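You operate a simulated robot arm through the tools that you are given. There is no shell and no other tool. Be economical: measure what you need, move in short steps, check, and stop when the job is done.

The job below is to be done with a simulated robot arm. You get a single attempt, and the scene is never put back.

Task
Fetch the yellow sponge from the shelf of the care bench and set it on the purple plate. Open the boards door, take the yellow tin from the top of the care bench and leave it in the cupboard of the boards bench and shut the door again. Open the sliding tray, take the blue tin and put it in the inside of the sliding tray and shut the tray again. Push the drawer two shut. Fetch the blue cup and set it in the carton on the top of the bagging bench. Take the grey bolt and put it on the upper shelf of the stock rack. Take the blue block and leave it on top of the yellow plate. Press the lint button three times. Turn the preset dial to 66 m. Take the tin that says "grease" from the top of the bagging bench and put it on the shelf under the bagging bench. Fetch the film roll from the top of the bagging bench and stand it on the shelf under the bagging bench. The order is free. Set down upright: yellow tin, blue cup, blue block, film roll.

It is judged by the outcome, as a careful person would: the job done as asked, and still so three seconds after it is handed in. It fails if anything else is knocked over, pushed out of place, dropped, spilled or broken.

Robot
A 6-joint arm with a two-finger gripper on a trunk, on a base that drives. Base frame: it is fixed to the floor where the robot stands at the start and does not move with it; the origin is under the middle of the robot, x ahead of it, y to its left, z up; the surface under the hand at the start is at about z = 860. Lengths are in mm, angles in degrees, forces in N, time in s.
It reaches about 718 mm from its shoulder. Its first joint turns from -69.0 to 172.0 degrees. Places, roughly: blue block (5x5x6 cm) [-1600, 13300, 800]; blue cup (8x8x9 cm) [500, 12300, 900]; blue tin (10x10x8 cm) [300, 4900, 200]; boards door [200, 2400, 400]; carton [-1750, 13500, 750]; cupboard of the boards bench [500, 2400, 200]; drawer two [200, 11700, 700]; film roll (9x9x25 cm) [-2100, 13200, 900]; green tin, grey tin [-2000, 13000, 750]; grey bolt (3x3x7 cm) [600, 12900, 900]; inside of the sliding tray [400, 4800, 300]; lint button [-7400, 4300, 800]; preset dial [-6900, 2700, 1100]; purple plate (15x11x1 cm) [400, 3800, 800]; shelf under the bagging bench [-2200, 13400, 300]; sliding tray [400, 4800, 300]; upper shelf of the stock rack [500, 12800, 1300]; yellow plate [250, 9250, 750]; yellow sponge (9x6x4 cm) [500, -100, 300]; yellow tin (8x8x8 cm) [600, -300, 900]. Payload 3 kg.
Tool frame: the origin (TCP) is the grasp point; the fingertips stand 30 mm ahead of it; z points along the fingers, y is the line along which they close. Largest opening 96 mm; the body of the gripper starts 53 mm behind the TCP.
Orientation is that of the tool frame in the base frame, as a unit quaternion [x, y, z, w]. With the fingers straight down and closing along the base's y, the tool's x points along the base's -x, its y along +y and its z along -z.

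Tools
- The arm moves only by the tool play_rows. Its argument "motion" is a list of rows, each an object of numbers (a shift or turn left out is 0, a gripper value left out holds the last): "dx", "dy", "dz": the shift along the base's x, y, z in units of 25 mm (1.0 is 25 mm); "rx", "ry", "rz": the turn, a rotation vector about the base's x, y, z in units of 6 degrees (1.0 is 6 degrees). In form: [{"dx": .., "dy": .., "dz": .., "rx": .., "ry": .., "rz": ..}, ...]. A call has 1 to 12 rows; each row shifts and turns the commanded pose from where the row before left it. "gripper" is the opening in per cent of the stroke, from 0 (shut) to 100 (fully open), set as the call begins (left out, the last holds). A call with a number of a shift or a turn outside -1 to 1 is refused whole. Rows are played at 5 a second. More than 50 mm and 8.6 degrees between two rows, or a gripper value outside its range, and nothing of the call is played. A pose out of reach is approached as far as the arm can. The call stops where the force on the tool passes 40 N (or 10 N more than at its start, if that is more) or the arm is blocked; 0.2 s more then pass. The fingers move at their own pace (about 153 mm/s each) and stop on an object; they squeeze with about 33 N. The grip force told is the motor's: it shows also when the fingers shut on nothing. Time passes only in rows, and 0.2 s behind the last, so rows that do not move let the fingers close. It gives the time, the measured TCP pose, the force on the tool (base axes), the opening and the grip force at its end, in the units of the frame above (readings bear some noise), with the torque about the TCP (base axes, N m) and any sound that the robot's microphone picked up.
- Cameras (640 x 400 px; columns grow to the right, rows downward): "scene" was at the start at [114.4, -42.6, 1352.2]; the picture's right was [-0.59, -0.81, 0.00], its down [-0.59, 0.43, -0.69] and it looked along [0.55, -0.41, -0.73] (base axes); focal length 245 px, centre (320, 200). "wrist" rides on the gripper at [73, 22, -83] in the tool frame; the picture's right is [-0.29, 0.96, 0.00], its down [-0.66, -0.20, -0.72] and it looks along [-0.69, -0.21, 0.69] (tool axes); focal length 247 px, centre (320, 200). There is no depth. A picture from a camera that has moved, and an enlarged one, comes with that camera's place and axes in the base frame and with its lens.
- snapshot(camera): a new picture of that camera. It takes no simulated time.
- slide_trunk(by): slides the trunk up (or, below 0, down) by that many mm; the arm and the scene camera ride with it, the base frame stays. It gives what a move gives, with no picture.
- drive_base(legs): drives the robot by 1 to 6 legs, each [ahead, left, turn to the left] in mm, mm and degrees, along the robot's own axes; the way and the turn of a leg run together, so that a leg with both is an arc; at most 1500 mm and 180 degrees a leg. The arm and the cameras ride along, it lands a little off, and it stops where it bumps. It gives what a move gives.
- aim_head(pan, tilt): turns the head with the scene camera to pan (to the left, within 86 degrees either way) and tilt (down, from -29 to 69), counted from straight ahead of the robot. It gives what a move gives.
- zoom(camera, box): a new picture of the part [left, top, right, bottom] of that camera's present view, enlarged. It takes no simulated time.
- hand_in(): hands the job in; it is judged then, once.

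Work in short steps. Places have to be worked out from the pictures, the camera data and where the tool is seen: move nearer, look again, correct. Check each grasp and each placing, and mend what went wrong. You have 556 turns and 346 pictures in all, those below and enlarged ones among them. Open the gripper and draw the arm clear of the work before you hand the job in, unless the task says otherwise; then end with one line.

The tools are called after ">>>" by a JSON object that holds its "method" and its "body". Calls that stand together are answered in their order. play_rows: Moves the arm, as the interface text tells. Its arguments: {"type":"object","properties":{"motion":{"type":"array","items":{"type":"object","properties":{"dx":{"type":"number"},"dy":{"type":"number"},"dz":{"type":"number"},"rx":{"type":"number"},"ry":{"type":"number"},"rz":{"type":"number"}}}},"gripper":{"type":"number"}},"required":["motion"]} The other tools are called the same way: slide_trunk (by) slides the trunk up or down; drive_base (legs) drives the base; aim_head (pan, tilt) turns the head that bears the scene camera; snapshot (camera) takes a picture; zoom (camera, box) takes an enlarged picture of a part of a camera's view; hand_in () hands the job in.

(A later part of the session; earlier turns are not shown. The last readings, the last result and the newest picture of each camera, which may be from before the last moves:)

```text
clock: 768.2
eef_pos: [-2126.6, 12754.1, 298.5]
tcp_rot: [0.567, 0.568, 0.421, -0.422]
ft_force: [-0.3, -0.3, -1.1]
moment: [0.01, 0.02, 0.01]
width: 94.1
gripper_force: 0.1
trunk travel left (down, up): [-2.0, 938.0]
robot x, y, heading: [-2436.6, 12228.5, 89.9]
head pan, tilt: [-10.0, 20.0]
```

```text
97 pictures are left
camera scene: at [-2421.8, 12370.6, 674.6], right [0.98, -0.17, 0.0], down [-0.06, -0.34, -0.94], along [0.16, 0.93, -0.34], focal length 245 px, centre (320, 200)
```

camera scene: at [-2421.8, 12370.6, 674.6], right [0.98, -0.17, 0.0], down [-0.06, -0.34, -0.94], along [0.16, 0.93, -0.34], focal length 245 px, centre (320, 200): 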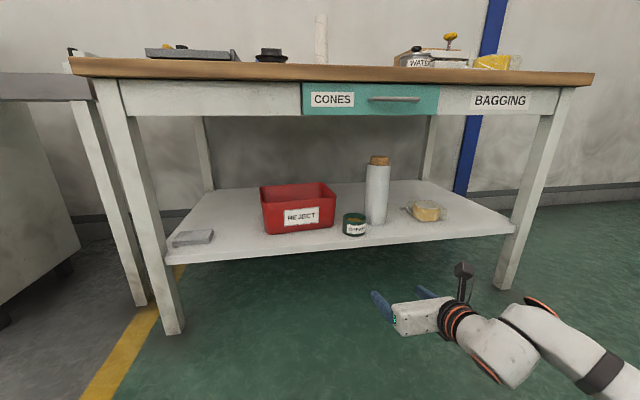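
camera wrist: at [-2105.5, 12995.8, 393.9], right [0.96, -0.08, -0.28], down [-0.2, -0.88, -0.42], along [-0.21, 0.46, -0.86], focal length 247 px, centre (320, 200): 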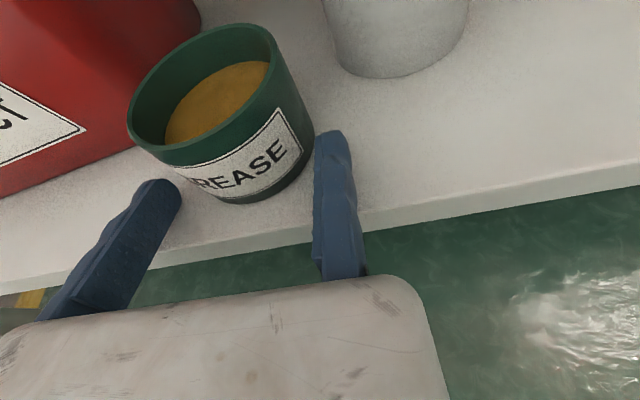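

Both now stand on the shelf. The lint button (-7400, 4300) and the preset dial (-6900, 2700) remain. I raise the trunk and look for a way across the hall.

>>> {"method": "slide_trunk", "body": {"by": 400}}

>>> {"method": "slide_trunk", "body": {"by": 200}}

>>> {"method": "drive_base", "body": {"legs": [[-300, 0, 90]]}}

>>> {"method": "aim_head", "body": {"pan": 0, "tilt": 10}}

>>> {"method": "snapshot", "body": {"camera": "scene"}}

>>> {"method": "aim_head", "body": {"pan": 70, "tilt": 10}}

>>> {"method": "snapshot", "body": {"camera": "scene"}}

```text
clock: 772.0
eef_pos: [-2127.3, 12753.7, 699.5]
tcp_rot: [0.567, 0.569, 0.42, -0.423]
ft_force: [0.2, -0.1, -0.2]
moment: [0.01, -0.01, -0.01]
width: 94.1
gripper_force: 0.0
trunk travel left (down, up): [-402.0, 538.0]
robot x, y, heading: [-2438.8, 12230.0, 90.3]
head pan, tilt: [-10.0, 20.0]
```

```text
clock: 774.2
eef_pos: [-2127.1, 12753.8, 900.2]
tcp_rot: [0.568, 0.568, 0.421, -0.422]
ft_force: [0.3, -0.1, -0.4]
moment: [0.02, 0.01, 0.01]
width: 94.2
gripper_force: 0.1
trunk travel left (down, up): [-602.0, 338.0]
robot x, y, heading: [-2441.5, 12229.8, 90.2]
head pan, tilt: [-10.0, 20.0]
```

```text
clock: 778.4
eef_pos: [-2772.9, 12348.5, 900.3]
tcp_rot: [0.002, 0.803, 0.001, -0.596]
ft_force: [0.2, -0.5, 0.1]
moment: [0.02, 0.02, -0.01]
width: 94.2
gripper_force: 0.0
trunk travel left (down, up): [-602.0, 338.0]
robot x, y, heading: [-2249.6, 12036.4, 179.7]
head pan, tilt: [-10.0, 20.0]
cut short: leg 1
```

```text
clock: 779.1
eef_pos: [-2771.5, 12349.1, 898.9]
tcp_rot: [0.002, 0.803, 0.001, -0.596]
ft_force: [0.7, -0.5, 0.5]
moment: [-0.01, 0.0, 0.01]
width: 94.2
gripper_force: 0.2
trunk travel left (down, up): [-602.0, 338.0]
robot x, y, heading: [-2247.3, 12036.0, 179.7]
head pan, tilt: [0.0, 10.0]
```

```text
96 pictures are left
camera scene: at [-2390.0, 12038.4, 1290.8], right [0.01, 1.0, 0.0], down [0.17, 0.0, -0.98], along [-0.98, 0.01, -0.17], focal length 245 px, centre (320, 200)
```

scene: 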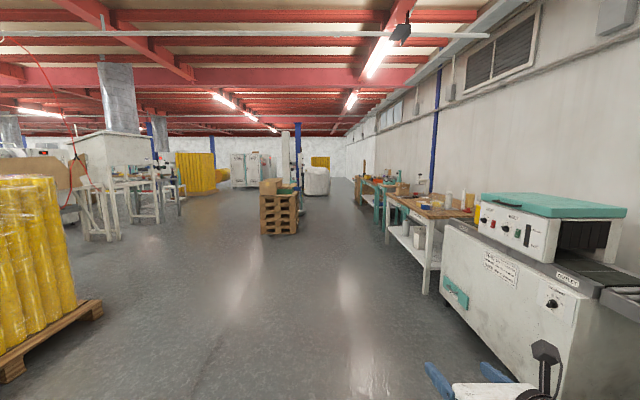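

```text
clock: 780.5
eef_pos: [-2771.6, 12349.3, 900.1]
tcp_rot: [0.002, 0.803, 0.0, -0.596]
ft_force: [-0.2, 0.2, 0.0]
moment: [-0.01, 0.02, 0.0]
width: 94.3
gripper_force: 0.1
trunk travel left (down, up): [-602.0, 338.0]
robot x, y, heading: [-2246.3, 12034.5, 179.8]
head pan, tilt: [70.0, 10.0]
```

```text
95 pictures are left
camera scene: at [-2329.4, 11950.6, 1290.9], right [-0.94, 0.35, 0.0], down [0.06, 0.16, -0.98], along [-0.34, -0.92, -0.17], focal length 245 px, centre (320, 200)
```

scene: 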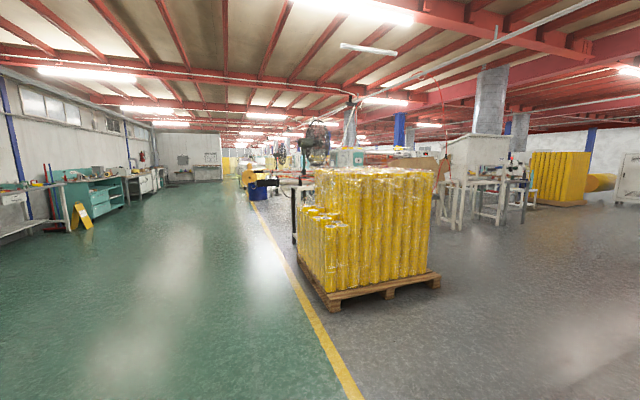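

I take the green aisle back south to y ≈ 4400 and look west from there.

>>> {"method": "drive_base", "body": {"legs": [[0, 0, 90], [0, 1250, 0]]}}

>>> {"method": "drive_base", "body": {"legs": [[1500, 0, 0], [1500, 0, 0], [1500, 0, 0], [1500, 0, 0], [1500, 0, 0]]}}

>>> {"method": "aim_head", "body": {"pan": -80, "tilt": 10}}

>>> {"method": "snapshot", "body": {"camera": "scene"}}

```text
clock: 790.6
eef_pos: [-1318.4, 11503.0, 899.3]
tcp_rot: [-0.567, 0.568, -0.422, -0.421]
ft_force: [-0.5, -0.1, -0.2]
moment: [0.0, 0.01, 0.02]
width: 94.1
gripper_force: 0.1
trunk travel left (down, up): [-602.0, 338.0]
robot x, y, heading: [-1005.2, 12027.8, -90.2]
head pan, tilt: [70.0, 10.0]
```

```text
clock: 826.1
eef_pos: [-1311.9, 4004.6, 900.8]
tcp_rot: [0.569, -0.567, 0.422, 0.42]
ft_force: [-0.4, 0.9, -0.5]
moment: [-0.01, 0.02, -0.01]
width: 94.1
gripper_force: 0.1
trunk travel left (down, up): [-602.0, 338.0]
robot x, y, heading: [-1001.0, 4530.3, -90.3]
head pan, tilt: [70.0, 10.0]
```

```text
clock: 828.5
eef_pos: [-1311.9, 4005.0, 900.2]
tcp_rot: [-0.567, 0.568, -0.422, -0.421]
ft_force: [0.0, 0.2, -0.2]
moment: [0.0, 0.0, -0.01]
width: 94.1
gripper_force: 0.0
trunk travel left (down, up): [-602.0, 338.0]
robot x, y, heading: [-1000.4, 4531.2, -90.2]
head pan, tilt: [-80.0, 10.0]
```

```text
94 pictures are left
camera scene: at [-1092.1, 4467.0, 1290.8], right [-0.17, 0.98, 0.0], down [0.17, 0.03, -0.98], along [-0.97, -0.17, -0.17], focal length 245 px, centre (320, 200)
```

scene: 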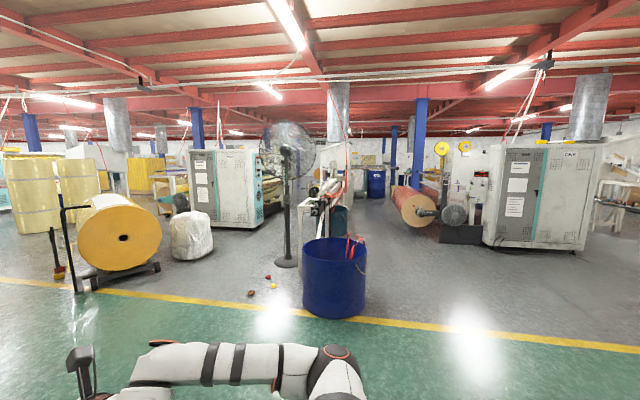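

There is a gap at y ≈ 2900 between a white bag and a fan. I drive there and look west.

>>> {"method": "drive_base", "body": {"legs": [[1500, 0, 0], [120, 0, 0], [0, 0, -90], [1500, 0, 0]]}}

>>> {"method": "aim_head", "body": {"pan": 0, "tilt": 12}}

>>> {"method": "snapshot", "body": {"camera": "scene"}}

```text
clock: 847.7
eef_pos: [-3031.1, 3265.5, 899.9]
tcp_rot: [0.011, 0.803, 0.007, -0.596]
ft_force: [0.3, -0.5, -0.5]
moment: [0.01, 0.0, 0.0]
width: 94.3
gripper_force: 0.1
trunk travel left (down, up): [-602.0, 338.0]
robot x, y, heading: [-2510.0, 2945.6, 178.7]
head pan, tilt: [-80.0, 10.0]
```

```text
clock: 849.2
eef_pos: [-3030.4, 3266.2, 899.9]
tcp_rot: [0.01, 0.803, 0.007, -0.596]
ft_force: [-1.2, 0.3, 0.3]
moment: [0.04, 0.03, 0.01]
width: 94.0
gripper_force: 0.0
trunk travel left (down, up): [-602.0, 338.0]
robot x, y, heading: [-2515.1, 2943.8, 178.5]
head pan, tilt: [0.0, 12.0]
```

```text
93 pictures are left
camera scene: at [-2655.7, 2947.6, 1287.6], right [0.03, 1.0, 0.0], down [0.21, -0.01, -0.98], along [-0.98, 0.03, -0.21], focal length 245 px, centre (320, 200)
```

scene: 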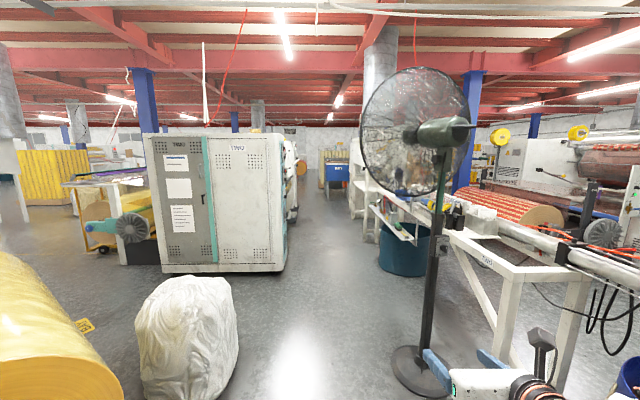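

A corridor leads on between the TANO cabinet and the fan. I straighten and drive carefully on.

>>> {"method": "drive_base", "body": {"legs": [[0, 0, 1.4], [1200, 0, 0]]}}

>>> {"method": "snapshot", "body": {"camera": "scene"}}

```text
clock: 855.7
eef_pos: [-4247.5, 3251.7, 899.6]
tcp_rot: [-0.001, 0.803, -0.002, -0.596]
ft_force: [0.5, 0.0, -0.2]
moment: [0.0, -0.02, -0.01]
width: 94.2
gripper_force: 0.0
trunk travel left (down, up): [-602.0, 338.0]
robot x, y, heading: [-3720.6, 2941.1, -179.7]
head pan, tilt: [0.0, 12.0]
```

```text
92 pictures are left
camera scene: at [-3863.2, 2943.9, 1287.6], right [0.0, 1.0, 0.0], down [0.21, 0.0, -0.98], along [-0.98, 0.0, -0.21], focal length 245 px, centre (320, 200)
```

scene: 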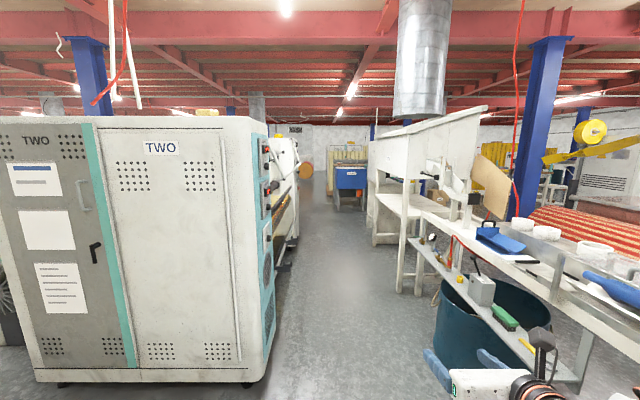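

>>> {"method": "drive_base", "body": {"legs": [[0, -60, -0.3], [1300, 0, 0]]}}

>>> {"method": "snapshot", "body": {"camera": "scene"}}

>>> {"method": "aim_head", "body": {"pan": 50, "tilt": 12}}

>>> {"method": "snapshot", "body": {"camera": "scene"}}

```text
clock: 862.8
eef_pos: [-5548.1, 3325.5, 900.5]
tcp_rot: [0.003, 0.803, 0.002, -0.596]
ft_force: [0.0, 0.6, -0.1]
moment: [0.01, 0.01, -0.01]
width: 94.1
gripper_force: 0.0
trunk travel left (down, up): [-602.0, 338.0]
robot x, y, heading: [-5026.2, 3010.0, 179.7]
head pan, tilt: [0.0, 12.0]
```

```text
91 pictures are left
camera scene: at [-5166.9, 3013.6, 1287.6], right [0.01, 1.0, 0.0], down [0.21, 0.0, -0.98], along [-0.98, 0.01, -0.21], focal length 245 px, centre (320, 200)
```

scene: 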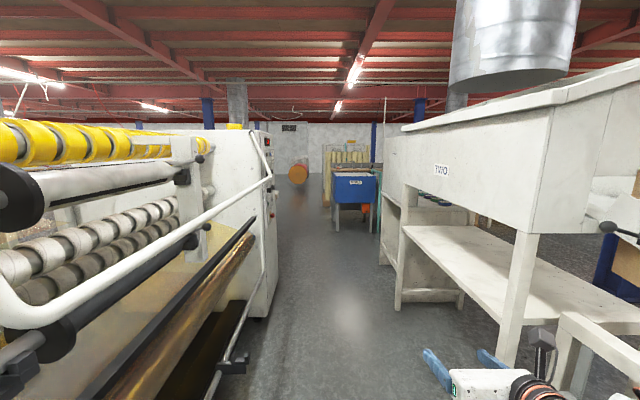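

```text
clock: 864.0
eef_pos: [-5548.5, 3323.8, 899.0]
tcp_rot: [0.002, 0.803, 0.0, -0.595]
ft_force: [0.2, 0.0, 0.2]
moment: [0.0, -0.01, 0.02]
width: 94.0
gripper_force: 0.2
trunk travel left (down, up): [-602.0, 338.0]
robot x, y, heading: [-5019.1, 3008.6, 179.5]
head pan, tilt: [50.0, 12.0]
```

```text
90 pictures are left
camera scene: at [-5134.0, 2942.0, 1287.6], right [-0.76, 0.65, 0.0], down [0.14, 0.16, -0.98], along [-0.64, -0.74, -0.21], focal length 245 px, centre (320, 200)
```

scene: 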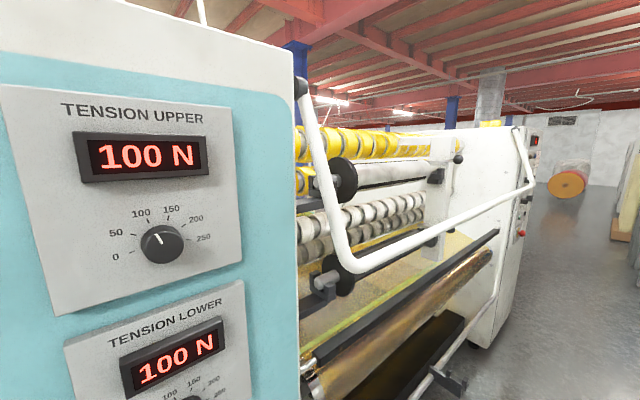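

The panel with the dial must be at the far end of this machine. I shift a bit right and drive on.

>>> {"method": "drive_base", "body": {"legs": [[0, -110, 0.3], [1250, 0, 0]]}}

>>> {"method": "aim_head", "body": {"pan": 40, "tilt": 12}}

>>> {"method": "snapshot", "body": {"camera": "scene"}}

>>> {"method": "aim_head", "body": {"pan": -45, "tilt": 20}}

>>> {"method": "snapshot", "body": {"camera": "scene"}}

```text
clock: 871.0
eef_pos: [-6786.0, 3460.5, 900.7]
tcp_rot: [0.009, 0.803, 0.006, -0.596]
ft_force: [0.4, 0.0, 0.6]
moment: [0.02, -0.03, -0.01]
width: 93.9
gripper_force: 0.0
trunk travel left (down, up): [-602.0, 338.0]
robot x, y, heading: [-6264.5, 3134.4, 178.8]
head pan, tilt: [50.0, 12.0]
```

```text
clock: 871.7
eef_pos: [-6784.8, 3458.4, 898.9]
tcp_rot: [0.009, 0.803, 0.006, -0.596]
ft_force: [0.3, 0.3, 0.3]
moment: [0.02, 0.0, 0.01]
width: 94.1
gripper_force: 0.0
trunk travel left (down, up): [-602.0, 338.0]
robot x, y, heading: [-6266.2, 3133.6, 178.7]
head pan, tilt: [40.0, 12.0]
```

```text
89 pictures are left
camera scene: at [-6388.1, 3081.8, 1287.6], right [-0.63, 0.78, 0.0], down [0.16, 0.13, -0.98], along [-0.76, -0.61, -0.21], focal length 245 px, centre (320, 200)
```

scene: 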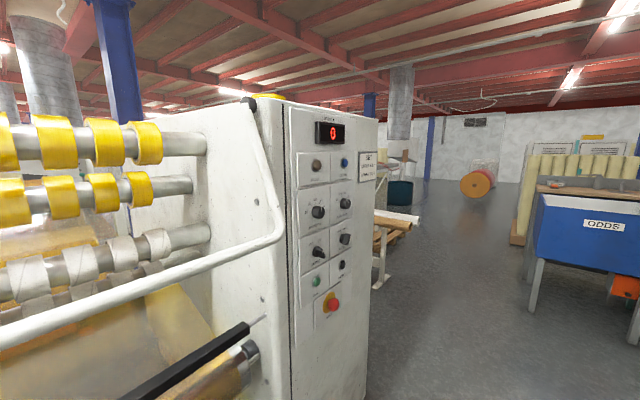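

```text
clock: 873.3
eef_pos: [-6783.3, 3459.7, 899.5]
tcp_rot: [0.009, 0.803, 0.006, -0.596]
ft_force: [0.1, 0.0, 0.2]
moment: [0.01, 0.03, -0.02]
width: 94.1
gripper_force: 0.1
trunk travel left (down, up): [-602.0, 338.0]
robot x, y, heading: [-6267.8, 3138.4, 178.3]
head pan, tilt: [-45.0, 20.0]
```

```text
88 pictures are left
camera scene: at [-6379.8, 3207.5, 1274.6], right [0.72, 0.69, 0.0], down [0.24, -0.25, -0.94], along [-0.65, 0.68, -0.34], focal length 245 px, centre (320, 200)
```

scene: 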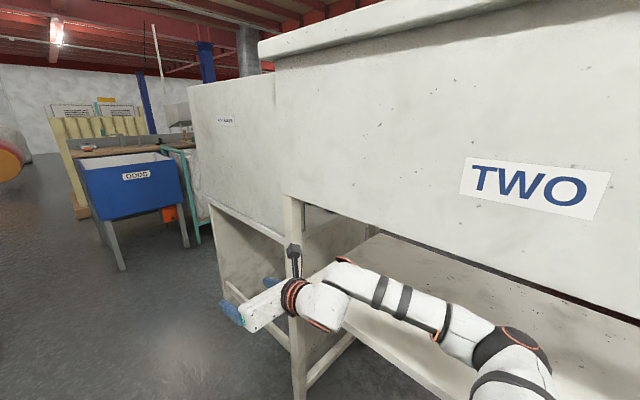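

>>> {"method": "aim_head", "body": {"pan": 40, "tilt": 12}}

>>> {"method": "zoom", "body": {"camera": "scene", "box": [280, 100, 400, 340]}}

```text
clock: 874.9
eef_pos: [-6784.1, 3460.1, 899.5]
tcp_rot: [0.009, 0.803, 0.006, -0.596]
ft_force: [1.2, -0.2, 0.4]
moment: [-0.03, 0.07, -0.01]
width: 93.9
gripper_force: 0.0
trunk travel left (down, up): [-602.0, 338.0]
robot x, y, heading: [-6263.1, 3135.9, 178.6]
head pan, tilt: [40.0, 12.0]
```

```text
1.67 times, centred on (340, 220) of scene
camera zoom: at [-6388.2, 3082.0, 1287.6], right [-0.62, 0.78, 0.0], down [0.16, 0.13, -0.98], along [-0.76, -0.61, -0.21], focal length 408 px, centre (287, 167)
```

zoom: 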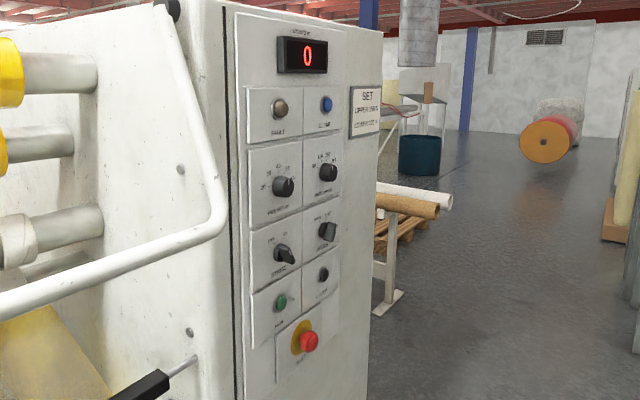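

I turn in two steps, keeping the hand clear of the panel and the table, to face the panel.

>>> {"method": "drive_base", "body": {"legs": [[0, 0, 46], [69, -386, 0]]}}

>>> {"method": "drive_base", "body": {"legs": [[0, 0, 45]]}}

>>> {"method": "aim_head", "body": {"pan": -25, "tilt": 10}}

>>> {"method": "snapshot", "body": {"camera": "scene"}}

```text
clock: 879.5
eef_pos: [-7176.4, 3208.4, 898.9]
tcp_rot: [-0.307, 0.743, -0.224, -0.551]
ft_force: [-0.1, 0.6, -0.3]
moment: [0.02, 0.02, 0.02]
width: 94.0
gripper_force: 0.0
trunk travel left (down, up): [-602.0, 338.0]
robot x, y, heading: [-6584.7, 3364.1, -135.5]
head pan, tilt: [40.0, 12.0]
```

```text
clock: 881.9
eef_pos: [-6899.2, 2839.0, 900.0]
tcp_rot: [-0.566, 0.569, -0.421, -0.422]
ft_force: [-0.6, 0.4, -0.8]
moment: [0.01, -0.01, -0.01]
width: 94.0
gripper_force: 0.0
trunk travel left (down, up): [-602.0, 338.0]
robot x, y, heading: [-6585.4, 3360.2, -90.4]
head pan, tilt: [40.0, 12.0]
```

```text
clock: 883.3
eef_pos: [-6898.1, 2839.7, 899.8]
tcp_rot: [-0.566, 0.57, -0.421, -0.422]
ft_force: [0.3, 0.4, -0.4]
moment: [0.0, 0.02, 0.0]
width: 94.2
gripper_force: 0.0
trunk travel left (down, up): [-602.0, 338.0]
robot x, y, heading: [-6583.9, 3360.3, -90.7]
head pan, tilt: [-25.0, 10.0]
```

```text
86 pictures are left
camera scene: at [-6624.4, 3231.2, 1290.8], right [-0.9, 0.43, 0.0], down [0.07, 0.16, -0.98], along [-0.42, -0.89, -0.17], focal length 245 px, centre (320, 200)
```

scene: 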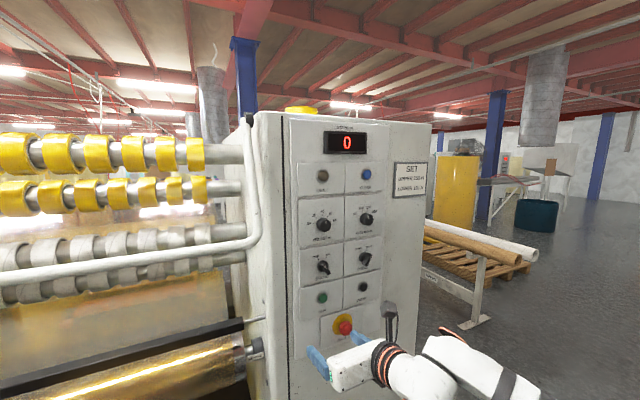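

>>> {"method": "zoom", "body": {"camera": "scene", "box": [280, 115, 400, 315]}}

>>> {"method": "zoom", "body": {"camera": "scene", "box": [290, 185, 400, 255]}}

```text
2.00 times, centred on (340, 215) of scene
camera zoom: at [-6624.4, 3231.2, 1290.8], right [-0.9, 0.43, 0.0], down [0.07, 0.16, -0.98], along [-0.42, -0.89, -0.17], focal length 490 px, centre (280, 170)
```

zoom: 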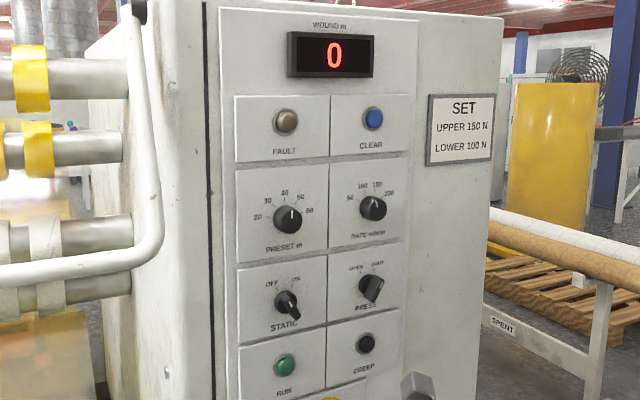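

```text
5.71 times, centred on (345, 220) of scene
camera zoom: at [-6624.4, 3231.2, 1290.8], right [-0.9, 0.43, 0.0], down [0.07, 0.16, -0.98], along [-0.42, -0.89, -0.17], focal length 1398 px, centre (177, 86)
```

zoom: 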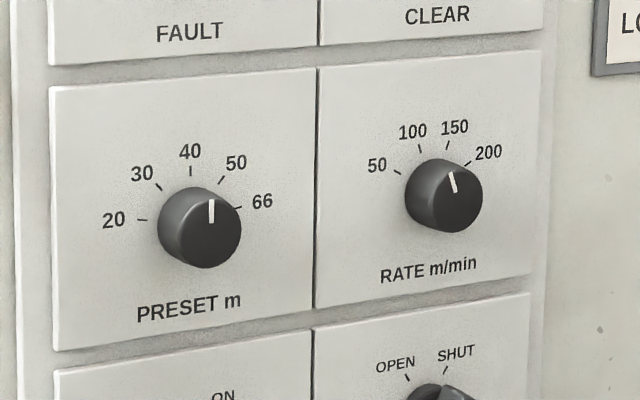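

The PRESET dial points to 40; its 66 mark is about 80 degrees further clockwise. I raise the hand to the dial's height and level it exactly.

>>> {"method": "slide_trunk", "body": {"by": 225}}

>>> {"method": "play_rows", "body": {"motion": [{"rx": -1}, {"rx": -1}, {"rx": -0.8}], "gripper": 70}}

>>> {"method": "snapshot", "body": {"camera": "wrist"}}

>>> {"method": "snapshot", "body": {"camera": "scene"}}

```text
clock: 885.6
eef_pos: [-6898.6, 2838.6, 1125.9]
tcp_rot: [-0.566, 0.569, -0.421, -0.422]
ft_force: [-0.2, 0.0, -0.1]
moment: [0.0, 0.0, 0.03]
width: 94.4
gripper_force: 0.0
trunk travel left (down, up): [-827.0, 113.0]
robot x, y, heading: [-6582.1, 3360.6, -90.6]
head pan, tilt: [-25.0, 10.0]
```

```text
clock: 886.5
eef_pos: [-6896.4, 2807.3, 1129.2]
tcp_rot: [-0.499, 0.501, -0.5, -0.5]
ft_force: [0.3, -0.5, -0.4]
moment: [0.01, 0.01, 0.0]
width: 67.2
gripper_force: 0.0
out of reach, approached as far as the arm can: row 2, 3
trunk travel left (down, up): [-827.0, 113.0]
robot x, y, heading: [-6584.9, 3364.0, -90.3]
head pan, tilt: [-25.0, 10.0]
```

```text
83 pictures are left
camera wrist: at [-6919.6, 2890.4, 1203.1], right [-0.96, 0.0, -0.3], down [0.21, 0.72, -0.66], along [0.21, -0.69, -0.69], focal length 247 px, centre (320, 200)
```

wrist: 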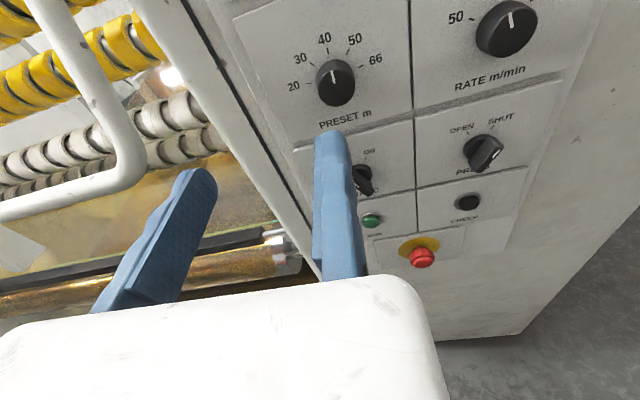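

```text
82 pictures are left
camera scene: at [-6624.5, 3229.6, 1515.7], right [-0.9, 0.43, 0.0], down [0.07, 0.16, -0.98], along [-0.42, -0.89, -0.17], focal length 245 px, centre (320, 200)
```

scene: 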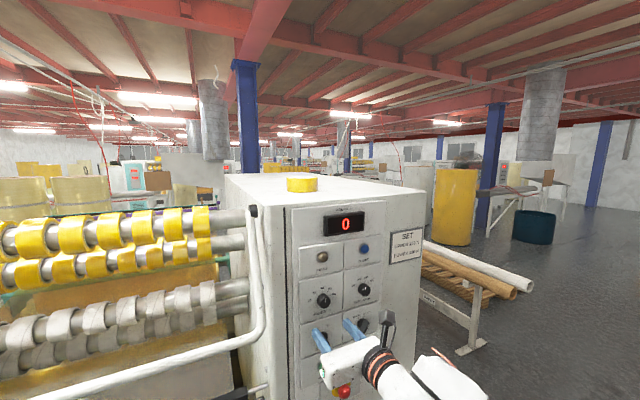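

The dial is at (-6908, 2651, 1113). I line up so that it comes just inside the fixed finger, and approach.

>>> {"method": "slide_trunk", "body": {"by": -16}}

>>> {"method": "drive_base", "body": {"legs": [[0, -37, 0.3], [85, 0, 0]]}}

>>> {"method": "snapshot", "body": {"camera": "wrist"}}

```text
clock: 887.1
eef_pos: [-6898.0, 2808.3, 1115.1]
tcp_rot: [-0.498, 0.502, -0.499, -0.5]
ft_force: [0.0, -0.3, 0.0]
moment: [0.01, -0.01, 0.02]
width: 67.1
gripper_force: 0.1
trunk travel left (down, up): [-811.0, 129.0]
robot x, y, heading: [-6585.2, 3365.0, -90.3]
head pan, tilt: [-25.0, 10.0]
```

```text
clock: 888.6
eef_pos: [-6931.6, 2723.0, 1115.0]
tcp_rot: [0.5, -0.501, 0.501, 0.499]
ft_force: [0.4, -0.1, -0.9]
moment: [-0.01, 0.0, 0.01]
width: 67.2
gripper_force: 0.1
trunk travel left (down, up): [-811.0, 129.0]
robot x, y, heading: [-6617.0, 3278.3, -90.3]
head pan, tilt: [-25.0, 10.0]
```

```text
81 pictures are left
camera wrist: at [-6955.2, 2806.1, 1187.7], right [-0.96, 0.0, -0.3], down [0.2, 0.72, -0.66], along [0.22, -0.69, -0.69], focal length 247 px, centre (320, 200)
```

wrist: 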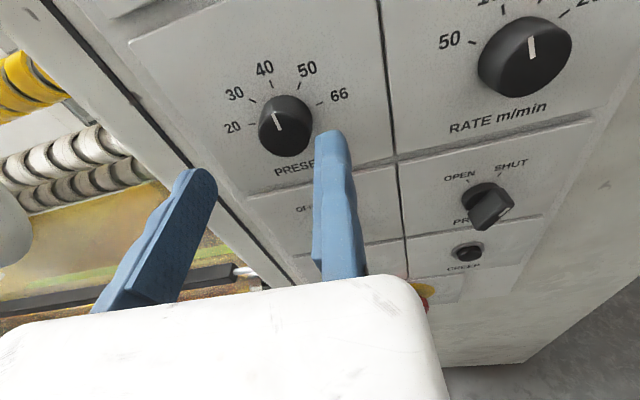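

>>> {"method": "drive_base", "body": {"legs": [[30, 0, 0]]}}

>>> {"method": "snapshot", "body": {"camera": "wrist"}}

```text
clock: 889.5
eef_pos: [-6932.2, 2694.5, 1115.6]
tcp_rot: [0.5, -0.5, 0.501, 0.499]
ft_force: [0.5, 0.0, -0.2]
moment: [0.02, -0.01, -0.03]
width: 67.3
gripper_force: 0.0
trunk travel left (down, up): [-811.0, 129.0]
robot x, y, heading: [-6622.3, 3247.1, -90.1]
head pan, tilt: [-25.0, 10.0]
```

```text
80 pictures are left
camera wrist: at [-6954.3, 2778.7, 1189.1], right [-0.96, 0.0, -0.3], down [0.2, 0.72, -0.66], along [0.21, -0.69, -0.69], focal length 247 px, centre (320, 200)
```

wrist: 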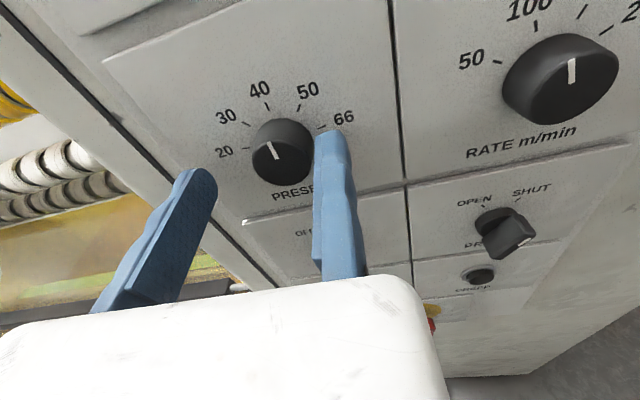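

>>> {"method": "play_rows", "body": {"motion": [{"dy": -0.35}, {"dy": -0.35}]}}

>>> {"method": "snapshot", "body": {"camera": "wrist"}}

```text
clock: 890.1
eef_pos: [-6932.2, 2676.3, 1115.6]
tcp_rot: [0.501, -0.499, 0.502, 0.498]
ft_force: [0.8, 3.8, -0.9]
moment: [0.02, -0.02, 0.0]
width: 66.9
gripper_force: 0.0
trunk travel left (down, up): [-811.0, 129.0]
robot x, y, heading: [-6620.0, 3246.9, -90.3]
head pan, tilt: [-25.0, 10.0]
```

```text
79 pictures are left
camera wrist: at [-6954.7, 2759.4, 1188.1], right [-0.96, 0.0, -0.3], down [0.2, 0.72, -0.66], along [0.21, -0.69, -0.69], focal length 247 px, centre (320, 200)
```

wrist: 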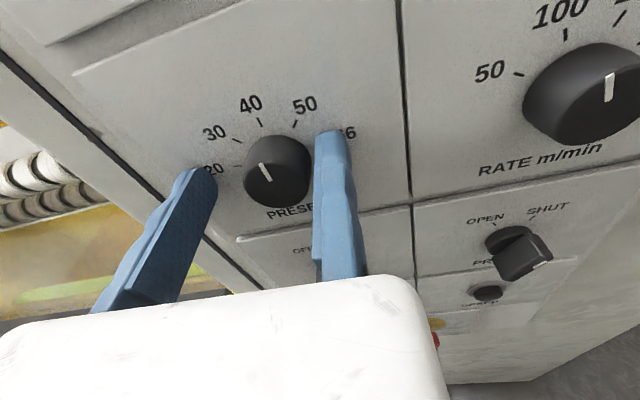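

The fingertips just touch the panel. I back off a millimetre and close on the knob.

>>> {"method": "play_rows", "body": {"motion": [{"dy": 0.06}, {"dz": 0}, {"dz": 0}], "gripper": 0}}

>>> {"method": "snapshot", "body": {"camera": "wrist"}}

```text
clock: 890.9
eef_pos: [-6925.4, 2676.7, 1117.0]
tcp_rot: [0.501, -0.497, 0.501, 0.501]
ft_force: [15.7, -3.0, 5.5]
moment: [-0.68, -0.21, 0.73]
width: 35.2
gripper_force: 45.2
trunk travel left (down, up): [-811.0, 129.0]
robot x, y, heading: [-6619.6, 3246.7, -90.2]
head pan, tilt: [-25.0, 10.0]
```

```text
78 pictures are left
camera wrist: at [-6948.0, 2759.7, 1190.2], right [-0.96, -0.01, -0.29], down [0.2, 0.72, -0.66], along [0.21, -0.69, -0.69], focal length 247 px, centre (320, 200)
```

wrist: 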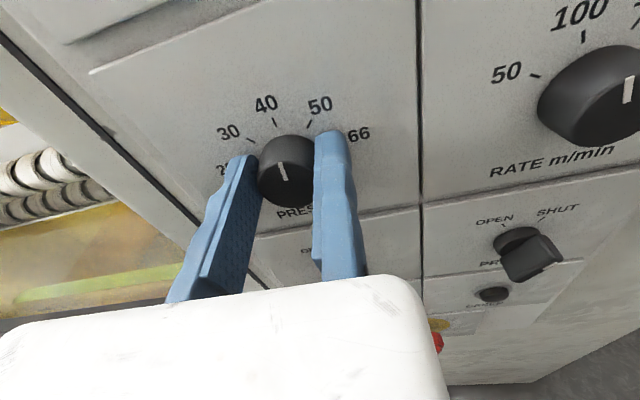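

Gripped on the knob, 35 mm wide. I relax the sideways load and turn it clockwise about its own axis, the first 36 degrees.

>>> {"method": "play_rows", "body": {"motion": [{"dx": 0.22}, {"dx": 0.004, "dz": -0.074, "ry": -1}, {"dx": 0.0115, "dz": -0.073, "ry": -1}, {"dx": 0.019, "dz": -0.071, "ry": -1}, {"dx": 0.026, "dz": -0.069, "ry": -1}, {"dx": 0.033, "dz": -0.066, "ry": -1}, {"dx": 0.04, "dz": -0.062, "ry": -1}]}}

>>> {"method": "snapshot", "body": {"camera": "wrist"}}

>>> {"method": "zoom", "body": {"camera": "scene", "box": [280, 200, 400, 340]}}

```text
clock: 892.5
eef_pos: [-6923.4, 2677.8, 1103.0]
tcp_rot: [0.321, -0.63, 0.631, 0.319]
ft_force: [-3.7, -10.1, 14.9]
moment: [-0.21, -0.26, -0.16]
width: 34.3
gripper_force: 44.2
trunk travel left (down, up): [-811.0, 129.0]
robot x, y, heading: [-6621.0, 3248.2, -90.2]
head pan, tilt: [-25.0, 10.0]
```

```text
77 pictures are left
camera wrist: at [-6984.5, 2760.1, 1149.7], right [-0.6, 0.0, -0.8], down [0.55, 0.72, -0.41], along [0.58, -0.69, -0.43], focal length 247 px, centre (320, 200)
```

wrist: 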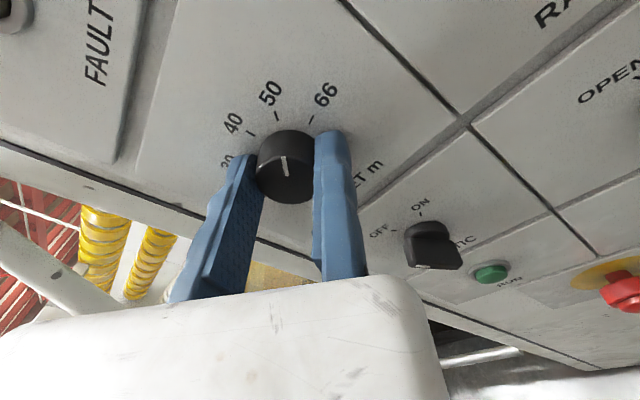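

```text
2.86 times, centred on (340, 270) of scene
camera zoom: at [-6660.9, 3116.5, 1499.8], right [-0.91, 0.43, 0.0], down [0.07, 0.16, -0.98], along [-0.42, -0.89, -0.17], focal length 699 px, centre (263, 0)
```

zoom: 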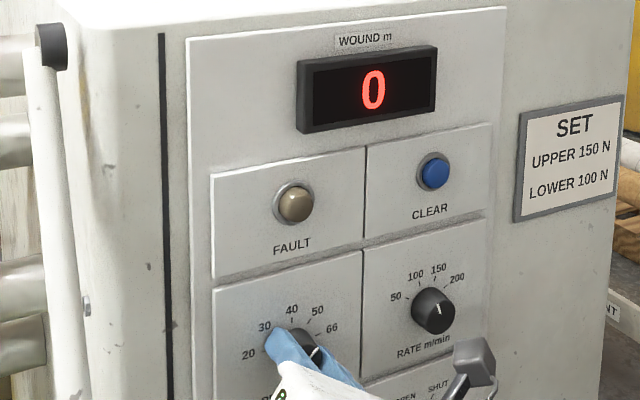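

The knob turns along; its pointer is at about 50 now. I go on another 36 degrees.

>>> {"method": "play_rows", "body": {"motion": [{"dx": 0.046, "dz": -0.057, "ry": -1}, {"dx": 0.052, "dz": -0.052, "ry": -1}, {"dx": 0.057, "dz": -0.046, "ry": -1}, {"dx": 0.062, "dz": -0.04, "ry": -1}, {"dx": 0.066, "dz": -0.033, "ry": -1}, {"dx": 0.069, "dz": -0.026, "ry": -1}]}}

>>> {"method": "snapshot", "body": {"camera": "wrist"}}

>>> {"method": "zoom", "body": {"camera": "scene", "box": [300, 270, 360, 345]}}

```text
clock: 893.9
eef_pos: [-6915.3, 2676.4, 1095.5]
tcp_rot: [-0.109, 0.701, -0.697, -0.11]
ft_force: [-1.1, 3.8, -4.9]
moment: [0.08, 0.95, -0.31]
width: 35.1
gripper_force: 44.7
trunk travel left (down, up): [-811.0, 129.0]
robot x, y, heading: [-6620.3, 3249.1, -90.3]
head pan, tilt: [-25.0, 10.0]
```

```text
75 pictures are left
camera wrist: at [-6991.9, 2760.4, 1097.1], right [-0.01, 0.0, -1.0], down [0.69, 0.72, -0.01], along [0.72, -0.69, -0.01], focal length 247 px, centre (320, 200)
```

wrist: 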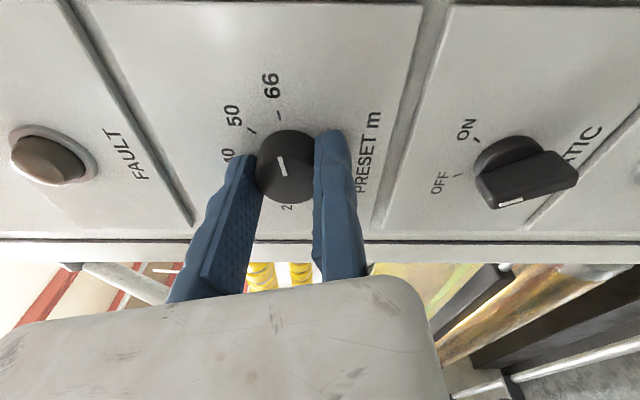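

```text
5.33 times, centred on (330, 308) of scene
camera zoom: at [-6661.7, 3117.0, 1499.6], right [-0.91, 0.43, 0.0], down [0.07, 0.16, -0.98], along [-0.42, -0.89, -0.17], focal length 1305 px, centre (267, -373)
```

zoom: 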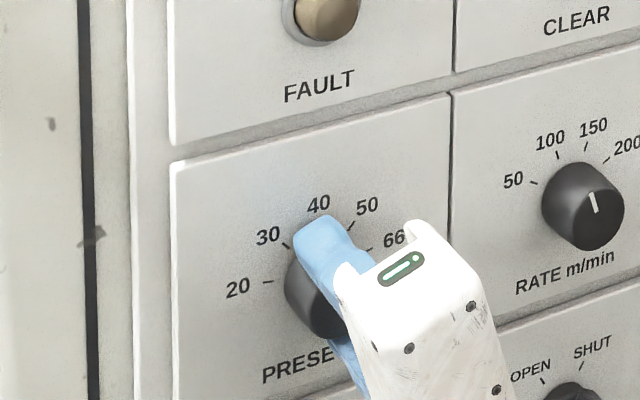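

72 degrees turned. By the frontal view the 66 mark is at about 80 degrees, so I turn 8 more, then release and look straight at it.

>>> {"method": "play_rows", "body": {"motion": [{"dx": 0.071, "dz": -0.019, "ry": -1}, {"dx": 0.024, "dz": -0.005, "ry": -0.33}, {"dz": 0}]}}

>>> {"method": "play_rows", "body": {"motion": [{"dz": 0}, {"dz": 0}, {"dy": 0.5}, {"dy": 1}, {"dy": 1}, {"dy": 1}], "gripper": 70}}

>>> {"method": "zoom", "body": {"camera": "scene", "box": [290, 260, 380, 345]}}

>>> {"method": "zoom", "body": {"camera": "wrist", "box": [180, 40, 400, 200]}}

```text
clock: 894.7
eef_pos: [-6914.0, 2677.6, 1095.1]
tcp_rot: [-0.059, 0.706, -0.704, -0.06]
ft_force: [-5.2, 7.0, -11.7]
moment: [0.31, 0.68, -0.63]
width: 35.7
gripper_force: 45.3
trunk travel left (down, up): [-811.0, 129.0]
robot x, y, heading: [-6621.7, 3246.4, -90.3]
head pan, tilt: [-25.0, 10.0]
```

```text
clock: 896.1
eef_pos: [-6919.4, 2690.1, 1096.5]
tcp_rot: [-0.058, 0.713, -0.696, -0.061]
ft_force: [-2.1, -0.3, -14.4]
moment: [0.41, 0.11, -0.22]
width: 67.1
gripper_force: 0.2
out of reach, approached as far as the arm can: row 4, 5, 6
trunk travel left (down, up): [-811.0, 129.0]
robot x, y, heading: [-6618.2, 3248.1, -90.0]
head pan, tilt: [-25.0, 10.0]
stopped in row 6: the force on the tool passed its limit at 43 N (the readings are from after the stop); the commanded pose is now the measured one
```

```text
4.71 times, centred on (335, 302) of scene
camera zoom: at [-6662.5, 3114.0, 1499.8], right [-0.91, 0.43, 0.0], down [0.07, 0.16, -0.98], along [-0.42, -0.89, -0.18], focal length 1152 px, centre (249, -282)
```

zoom: 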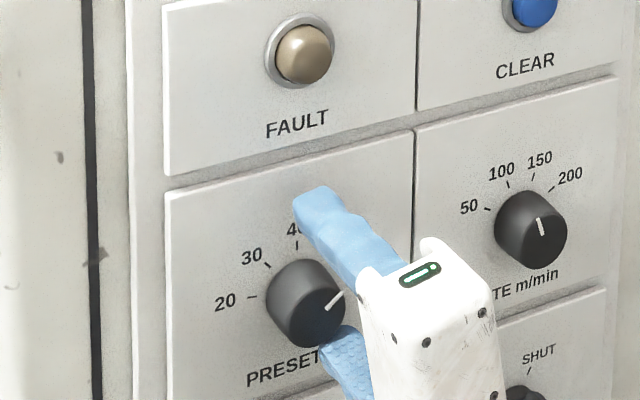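

```text
2.50 times, centred on (290, 120) of wrist
camera zoom: at [-6994.9, 2773.3, 1089.5], right [0.13, 0.02, -0.99], down [0.69, 0.72, 0.1], along [0.71, -0.7, 0.07], focal length 617 px, centre (395, 400)
```

zoom: 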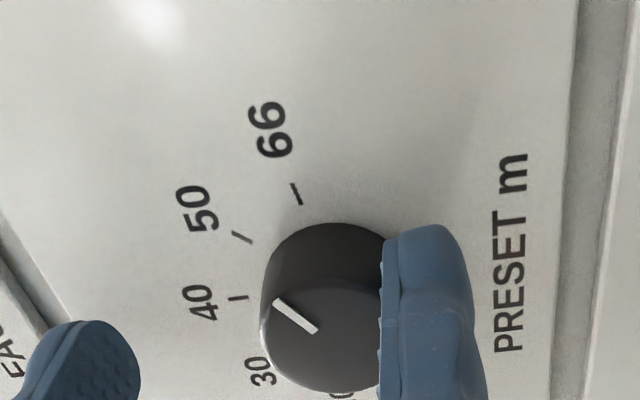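

While I drew back, the fixed finger dragged the knob to about 45 degrees. I go forward again, re-grip, turn it the rest, and this time will step the finger off the knob before drawing back with the base.

>>> {"method": "play_rows", "body": {"motion": [{"dx": 0.18, "dz": -0.05}, {"dx": 0.18}]}}

>>> {"method": "drive_base", "body": {"legs": [[12, 0, 0]]}}

>>> {"method": "snapshot", "body": {"camera": "wrist"}}

```text
clock: 896.7
eef_pos: [-6913.5, 2688.8, 1096.8]
tcp_rot: [-0.058, 0.712, -0.697, -0.06]
ft_force: [-6.3, 4.6, -20.2]
moment: [0.68, 0.04, 0.04]
width: 67.1
gripper_force: 0.1
trunk travel left (down, up): [-811.0, 129.0]
robot x, y, heading: [-6620.3, 3246.9, -90.0]
head pan, tilt: [-25.0, 10.0]
```

```text
clock: 897.4
eef_pos: [-6914.2, 2678.3, 1096.5]
tcp_rot: [-0.058, 0.713, -0.697, -0.06]
ft_force: [-7.0, 13.8, -30.2]
moment: [-0.42, 0.05, -0.44]
width: 67.5
gripper_force: 0.4
trunk travel left (down, up): [-811.0, 129.0]
robot x, y, heading: [-6617.2, 3236.7, -90.2]
head pan, tilt: [-25.0, 10.0]
```

```text
71 pictures are left
camera wrist: at [-6989.4, 2761.5, 1087.9], right [0.13, 0.02, -0.99], down [0.69, 0.72, 0.11], along [0.71, -0.7, 0.08], focal length 247 px, centre (320, 200)
```

wrist: 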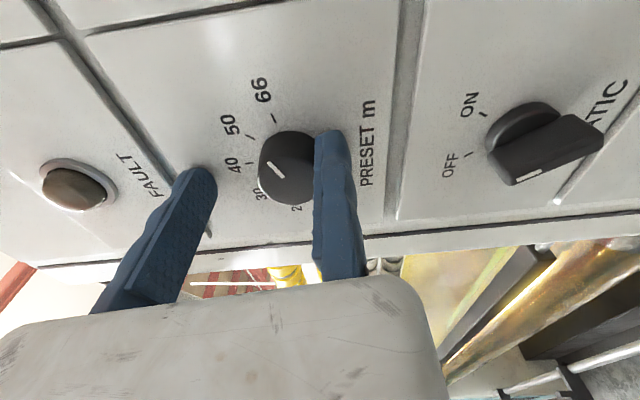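

The finger presses up on the knob. I ease it down, then close.

>>> {"method": "play_rows", "body": {"motion": [{"dz": -0.12}, {"dz": 0}]}}

>>> {"method": "play_rows", "body": {"motion": [{"dz": 0}, {"dz": 0}], "gripper": 0}}

>>> {"method": "snapshot", "body": {"camera": "wrist"}}

```text
clock: 898.0
eef_pos: [-6909.2, 2679.7, 1093.0]
tcp_rot: [-0.06, 0.712, -0.697, -0.06]
ft_force: [-2.0, 0.5, -3.5]
moment: [0.09, 0.01, -0.04]
width: 67.1
gripper_force: 0.0
trunk travel left (down, up): [-811.0, 129.0]
robot x, y, heading: [-6620.3, 3235.2, -90.4]
head pan, tilt: [-25.0, 10.0]
```

```text
clock: 898.6
eef_pos: [-6909.7, 2678.8, 1095.1]
tcp_rot: [-0.06, 0.713, -0.696, -0.059]
ft_force: [-1.3, -0.3, -1.6]
moment: [0.01, 0.01, -0.08]
width: 34.9
gripper_force: 45.4
trunk travel left (down, up): [-811.0, 129.0]
robot x, y, heading: [-6619.6, 3236.7, -90.3]
head pan, tilt: [-25.0, 10.0]
```

```text
70 pictures are left
camera wrist: at [-6985.5, 2761.8, 1087.2], right [0.13, 0.02, -0.99], down [0.69, 0.72, 0.1], along [0.72, -0.69, 0.08], focal length 247 px, centre (320, 200)
```

wrist: 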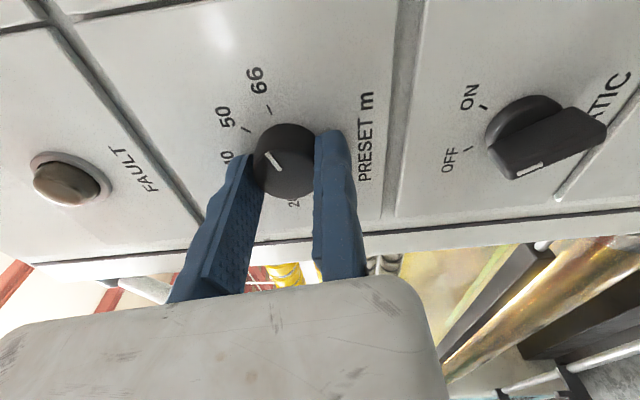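

Gripped without strain; the pointer is at about 67 degrees. I turn 13 more, open, step the finger down off the knob, and draw back with the base.

>>> {"method": "play_rows", "body": {"motion": [{"dx": 0.073, "dz": -0.006, "ry": -1}, {"dx": 0.074, "dz": 0.001, "ry": -1}, {"dx": 0.013, "ry": -0.17}, {"dz": 0}]}}

>>> {"method": "play_rows", "body": {"motion": [{"dz": 0}, {"dz": 0}, {"dz": -0.1}, {"dz": -0.12}], "gripper": 70}}

>>> {"method": "drive_base", "body": {"legs": [[-70, 0, 0]]}}

>>> {"method": "zoom", "body": {"camera": "wrist", "box": [180, 20, 400, 200]}}

>>> {"method": "zoom", "body": {"camera": "scene", "box": [280, 240, 370, 325]}}

```text
clock: 899.6
eef_pos: [-6905.6, 2678.8, 1095.3]
tcp_rot: [0.019, 0.714, -0.699, 0.02]
ft_force: [-3.0, -3.4, 1.8]
moment: [-0.08, 0.09, -0.26]
width: 34.7
gripper_force: 45.3
trunk travel left (down, up): [-811.0, 129.0]
robot x, y, heading: [-6619.7, 3236.3, -90.3]
head pan, tilt: [-25.0, 10.0]
```

```text
clock: 900.6
eef_pos: [-6905.2, 2678.4, 1089.9]
tcp_rot: [0.019, 0.715, -0.699, 0.021]
ft_force: [0.4, -0.4, 0.6]
moment: [0.0, 0.01, 0.0]
width: 67.3
gripper_force: 0.0
trunk travel left (down, up): [-811.0, 129.0]
robot x, y, heading: [-6622.1, 3234.0, -90.2]
head pan, tilt: [-25.0, 10.0]
```

```text
clock: 901.6
eef_pos: [-6904.2, 2748.8, 1089.8]
tcp_rot: [0.019, 0.715, -0.699, 0.02]
ft_force: [-0.5, 0.6, -0.2]
moment: [-0.01, -0.01, 0.01]
width: 67.3
gripper_force: 0.2
trunk travel left (down, up): [-811.0, 129.0]
robot x, y, heading: [-6619.1, 3307.4, -90.1]
head pan, tilt: [-25.0, 10.0]
```

```text
2.22 times, centred on (290, 110) of wrist
camera zoom: at [-6976.8, 2831.0, 1065.1], right [0.35, 0.02, -0.94], down [0.65, 0.72, 0.26], along [0.68, -0.69, 0.23], focal length 549 px, centre (387, 400)
```

zoom: 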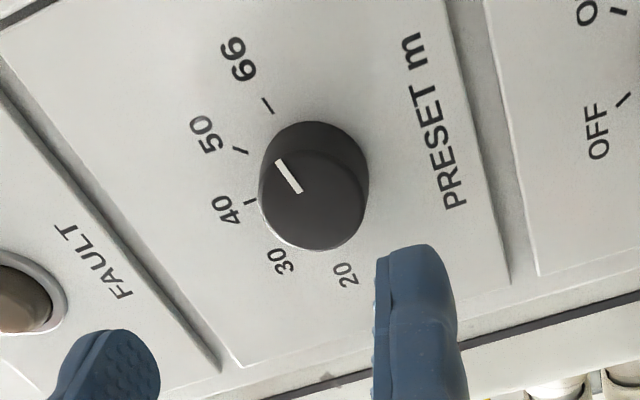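

```text
4.71 times, centred on (325, 282) of scene
camera zoom: at [-6660.8, 3173.7, 1499.8], right [-0.91, 0.42, 0.0], down [0.07, 0.16, -0.98], along [-0.42, -0.89, -0.17], focal length 1152 px, centre (296, -188)
```

zoom: 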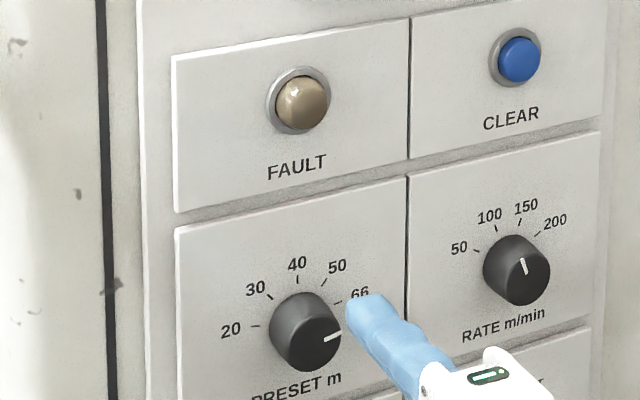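

By the frontal view the pointer is at about 80 degrees, right on the 66 mark. I back off further and check again from closer to its height.

>>> {"method": "drive_base", "body": {"legs": [[-110, 0, 0]]}}

>>> {"method": "slide_trunk", "body": {"by": -300}}

>>> {"method": "zoom", "body": {"camera": "scene", "box": [295, 170, 355, 220]}}

```text
clock: 902.8
eef_pos: [-6904.0, 2857.0, 1089.5]
tcp_rot: [0.018, 0.716, -0.698, 0.021]
ft_force: [-0.2, 0.3, 0.9]
moment: [0.03, 0.0, 0.01]
width: 67.4
gripper_force: 0.0
trunk travel left (down, up): [-811.0, 129.0]
robot x, y, heading: [-6617.3, 3415.4, -90.1]
head pan, tilt: [-25.0, 10.0]
```

```text
clock: 905.8
eef_pos: [-6902.6, 2856.9, 790.6]
tcp_rot: [0.019, 0.715, -0.699, 0.021]
ft_force: [0.3, 0.0, -0.6]
moment: [0.01, -0.03, -0.02]
width: 67.1
gripper_force: 0.0
trunk travel left (down, up): [-511.0, 429.0]
robot x, y, heading: [-6618.3, 3420.1, -90.1]
head pan, tilt: [-25.0, 10.0]
```

```text
8.00 times, centred on (325, 195) of scene
camera zoom: at [-6660.3, 3283.8, 1199.9], right [-0.91, 0.42, 0.0], down [0.07, 0.16, -0.98], along [-0.42, -0.89, -0.17], focal length 1958 px, centre (280, 240)
```

zoom: 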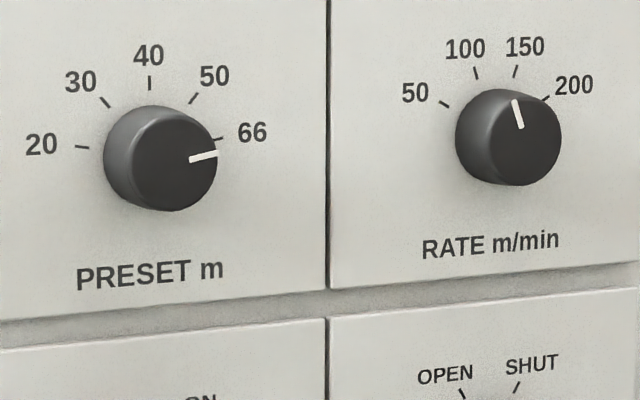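

The pointer is exactly on 66. Now the lint button at about (-7400, 4300). I turn to face west and look around.

>>> {"method": "drive_base", "body": {"legs": [[120, 0, -45], [0, 0, -45]]}}

>>> {"method": "aim_head", "body": {"pan": -30, "tilt": 10}}

>>> {"method": "snapshot", "body": {"camera": "scene"}}

```text
clock: 909.8
eef_pos: [-7320.9, 3335.6, 792.4]
tcp_rot: [-0.419, -0.581, 0.588, 0.376]
ft_force: [0.3, -1.2, -0.6]
moment: [0.01, 0.01, -0.02]
width: 67.1
gripper_force: 0.1
trunk travel left (down, up): [-511.0, 429.0]
robot x, y, heading: [-6694.2, 3290.8, -159.0]
head pan, tilt: [-25.0, 10.0]
stopped in leg 2: the robot was blocked; the commanded pose is now the measured one
```

```text
clock: 910.5
eef_pos: [-7322.0, 3338.5, 788.5]
tcp_rot: [-0.421, -0.581, 0.586, 0.376]
ft_force: [-0.5, -0.2, 0.7]
moment: [0.0, -0.01, 0.01]
width: 66.9
gripper_force: 0.0
trunk travel left (down, up): [-511.0, 429.0]
robot x, y, heading: [-6701.2, 3289.8, -158.9]
head pan, tilt: [-30.0, 10.0]
```

```text
66 pictures are left
camera scene: at [-6838.9, 3267.9, 1199.5], right [0.16, 0.99, 0.02], down [0.17, -0.01, -0.98], along [-0.97, 0.16, -0.17], focal length 245 px, centre (320, 200)
```

scene: 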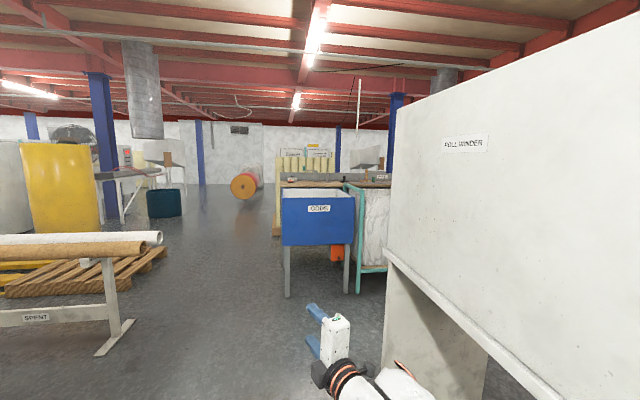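

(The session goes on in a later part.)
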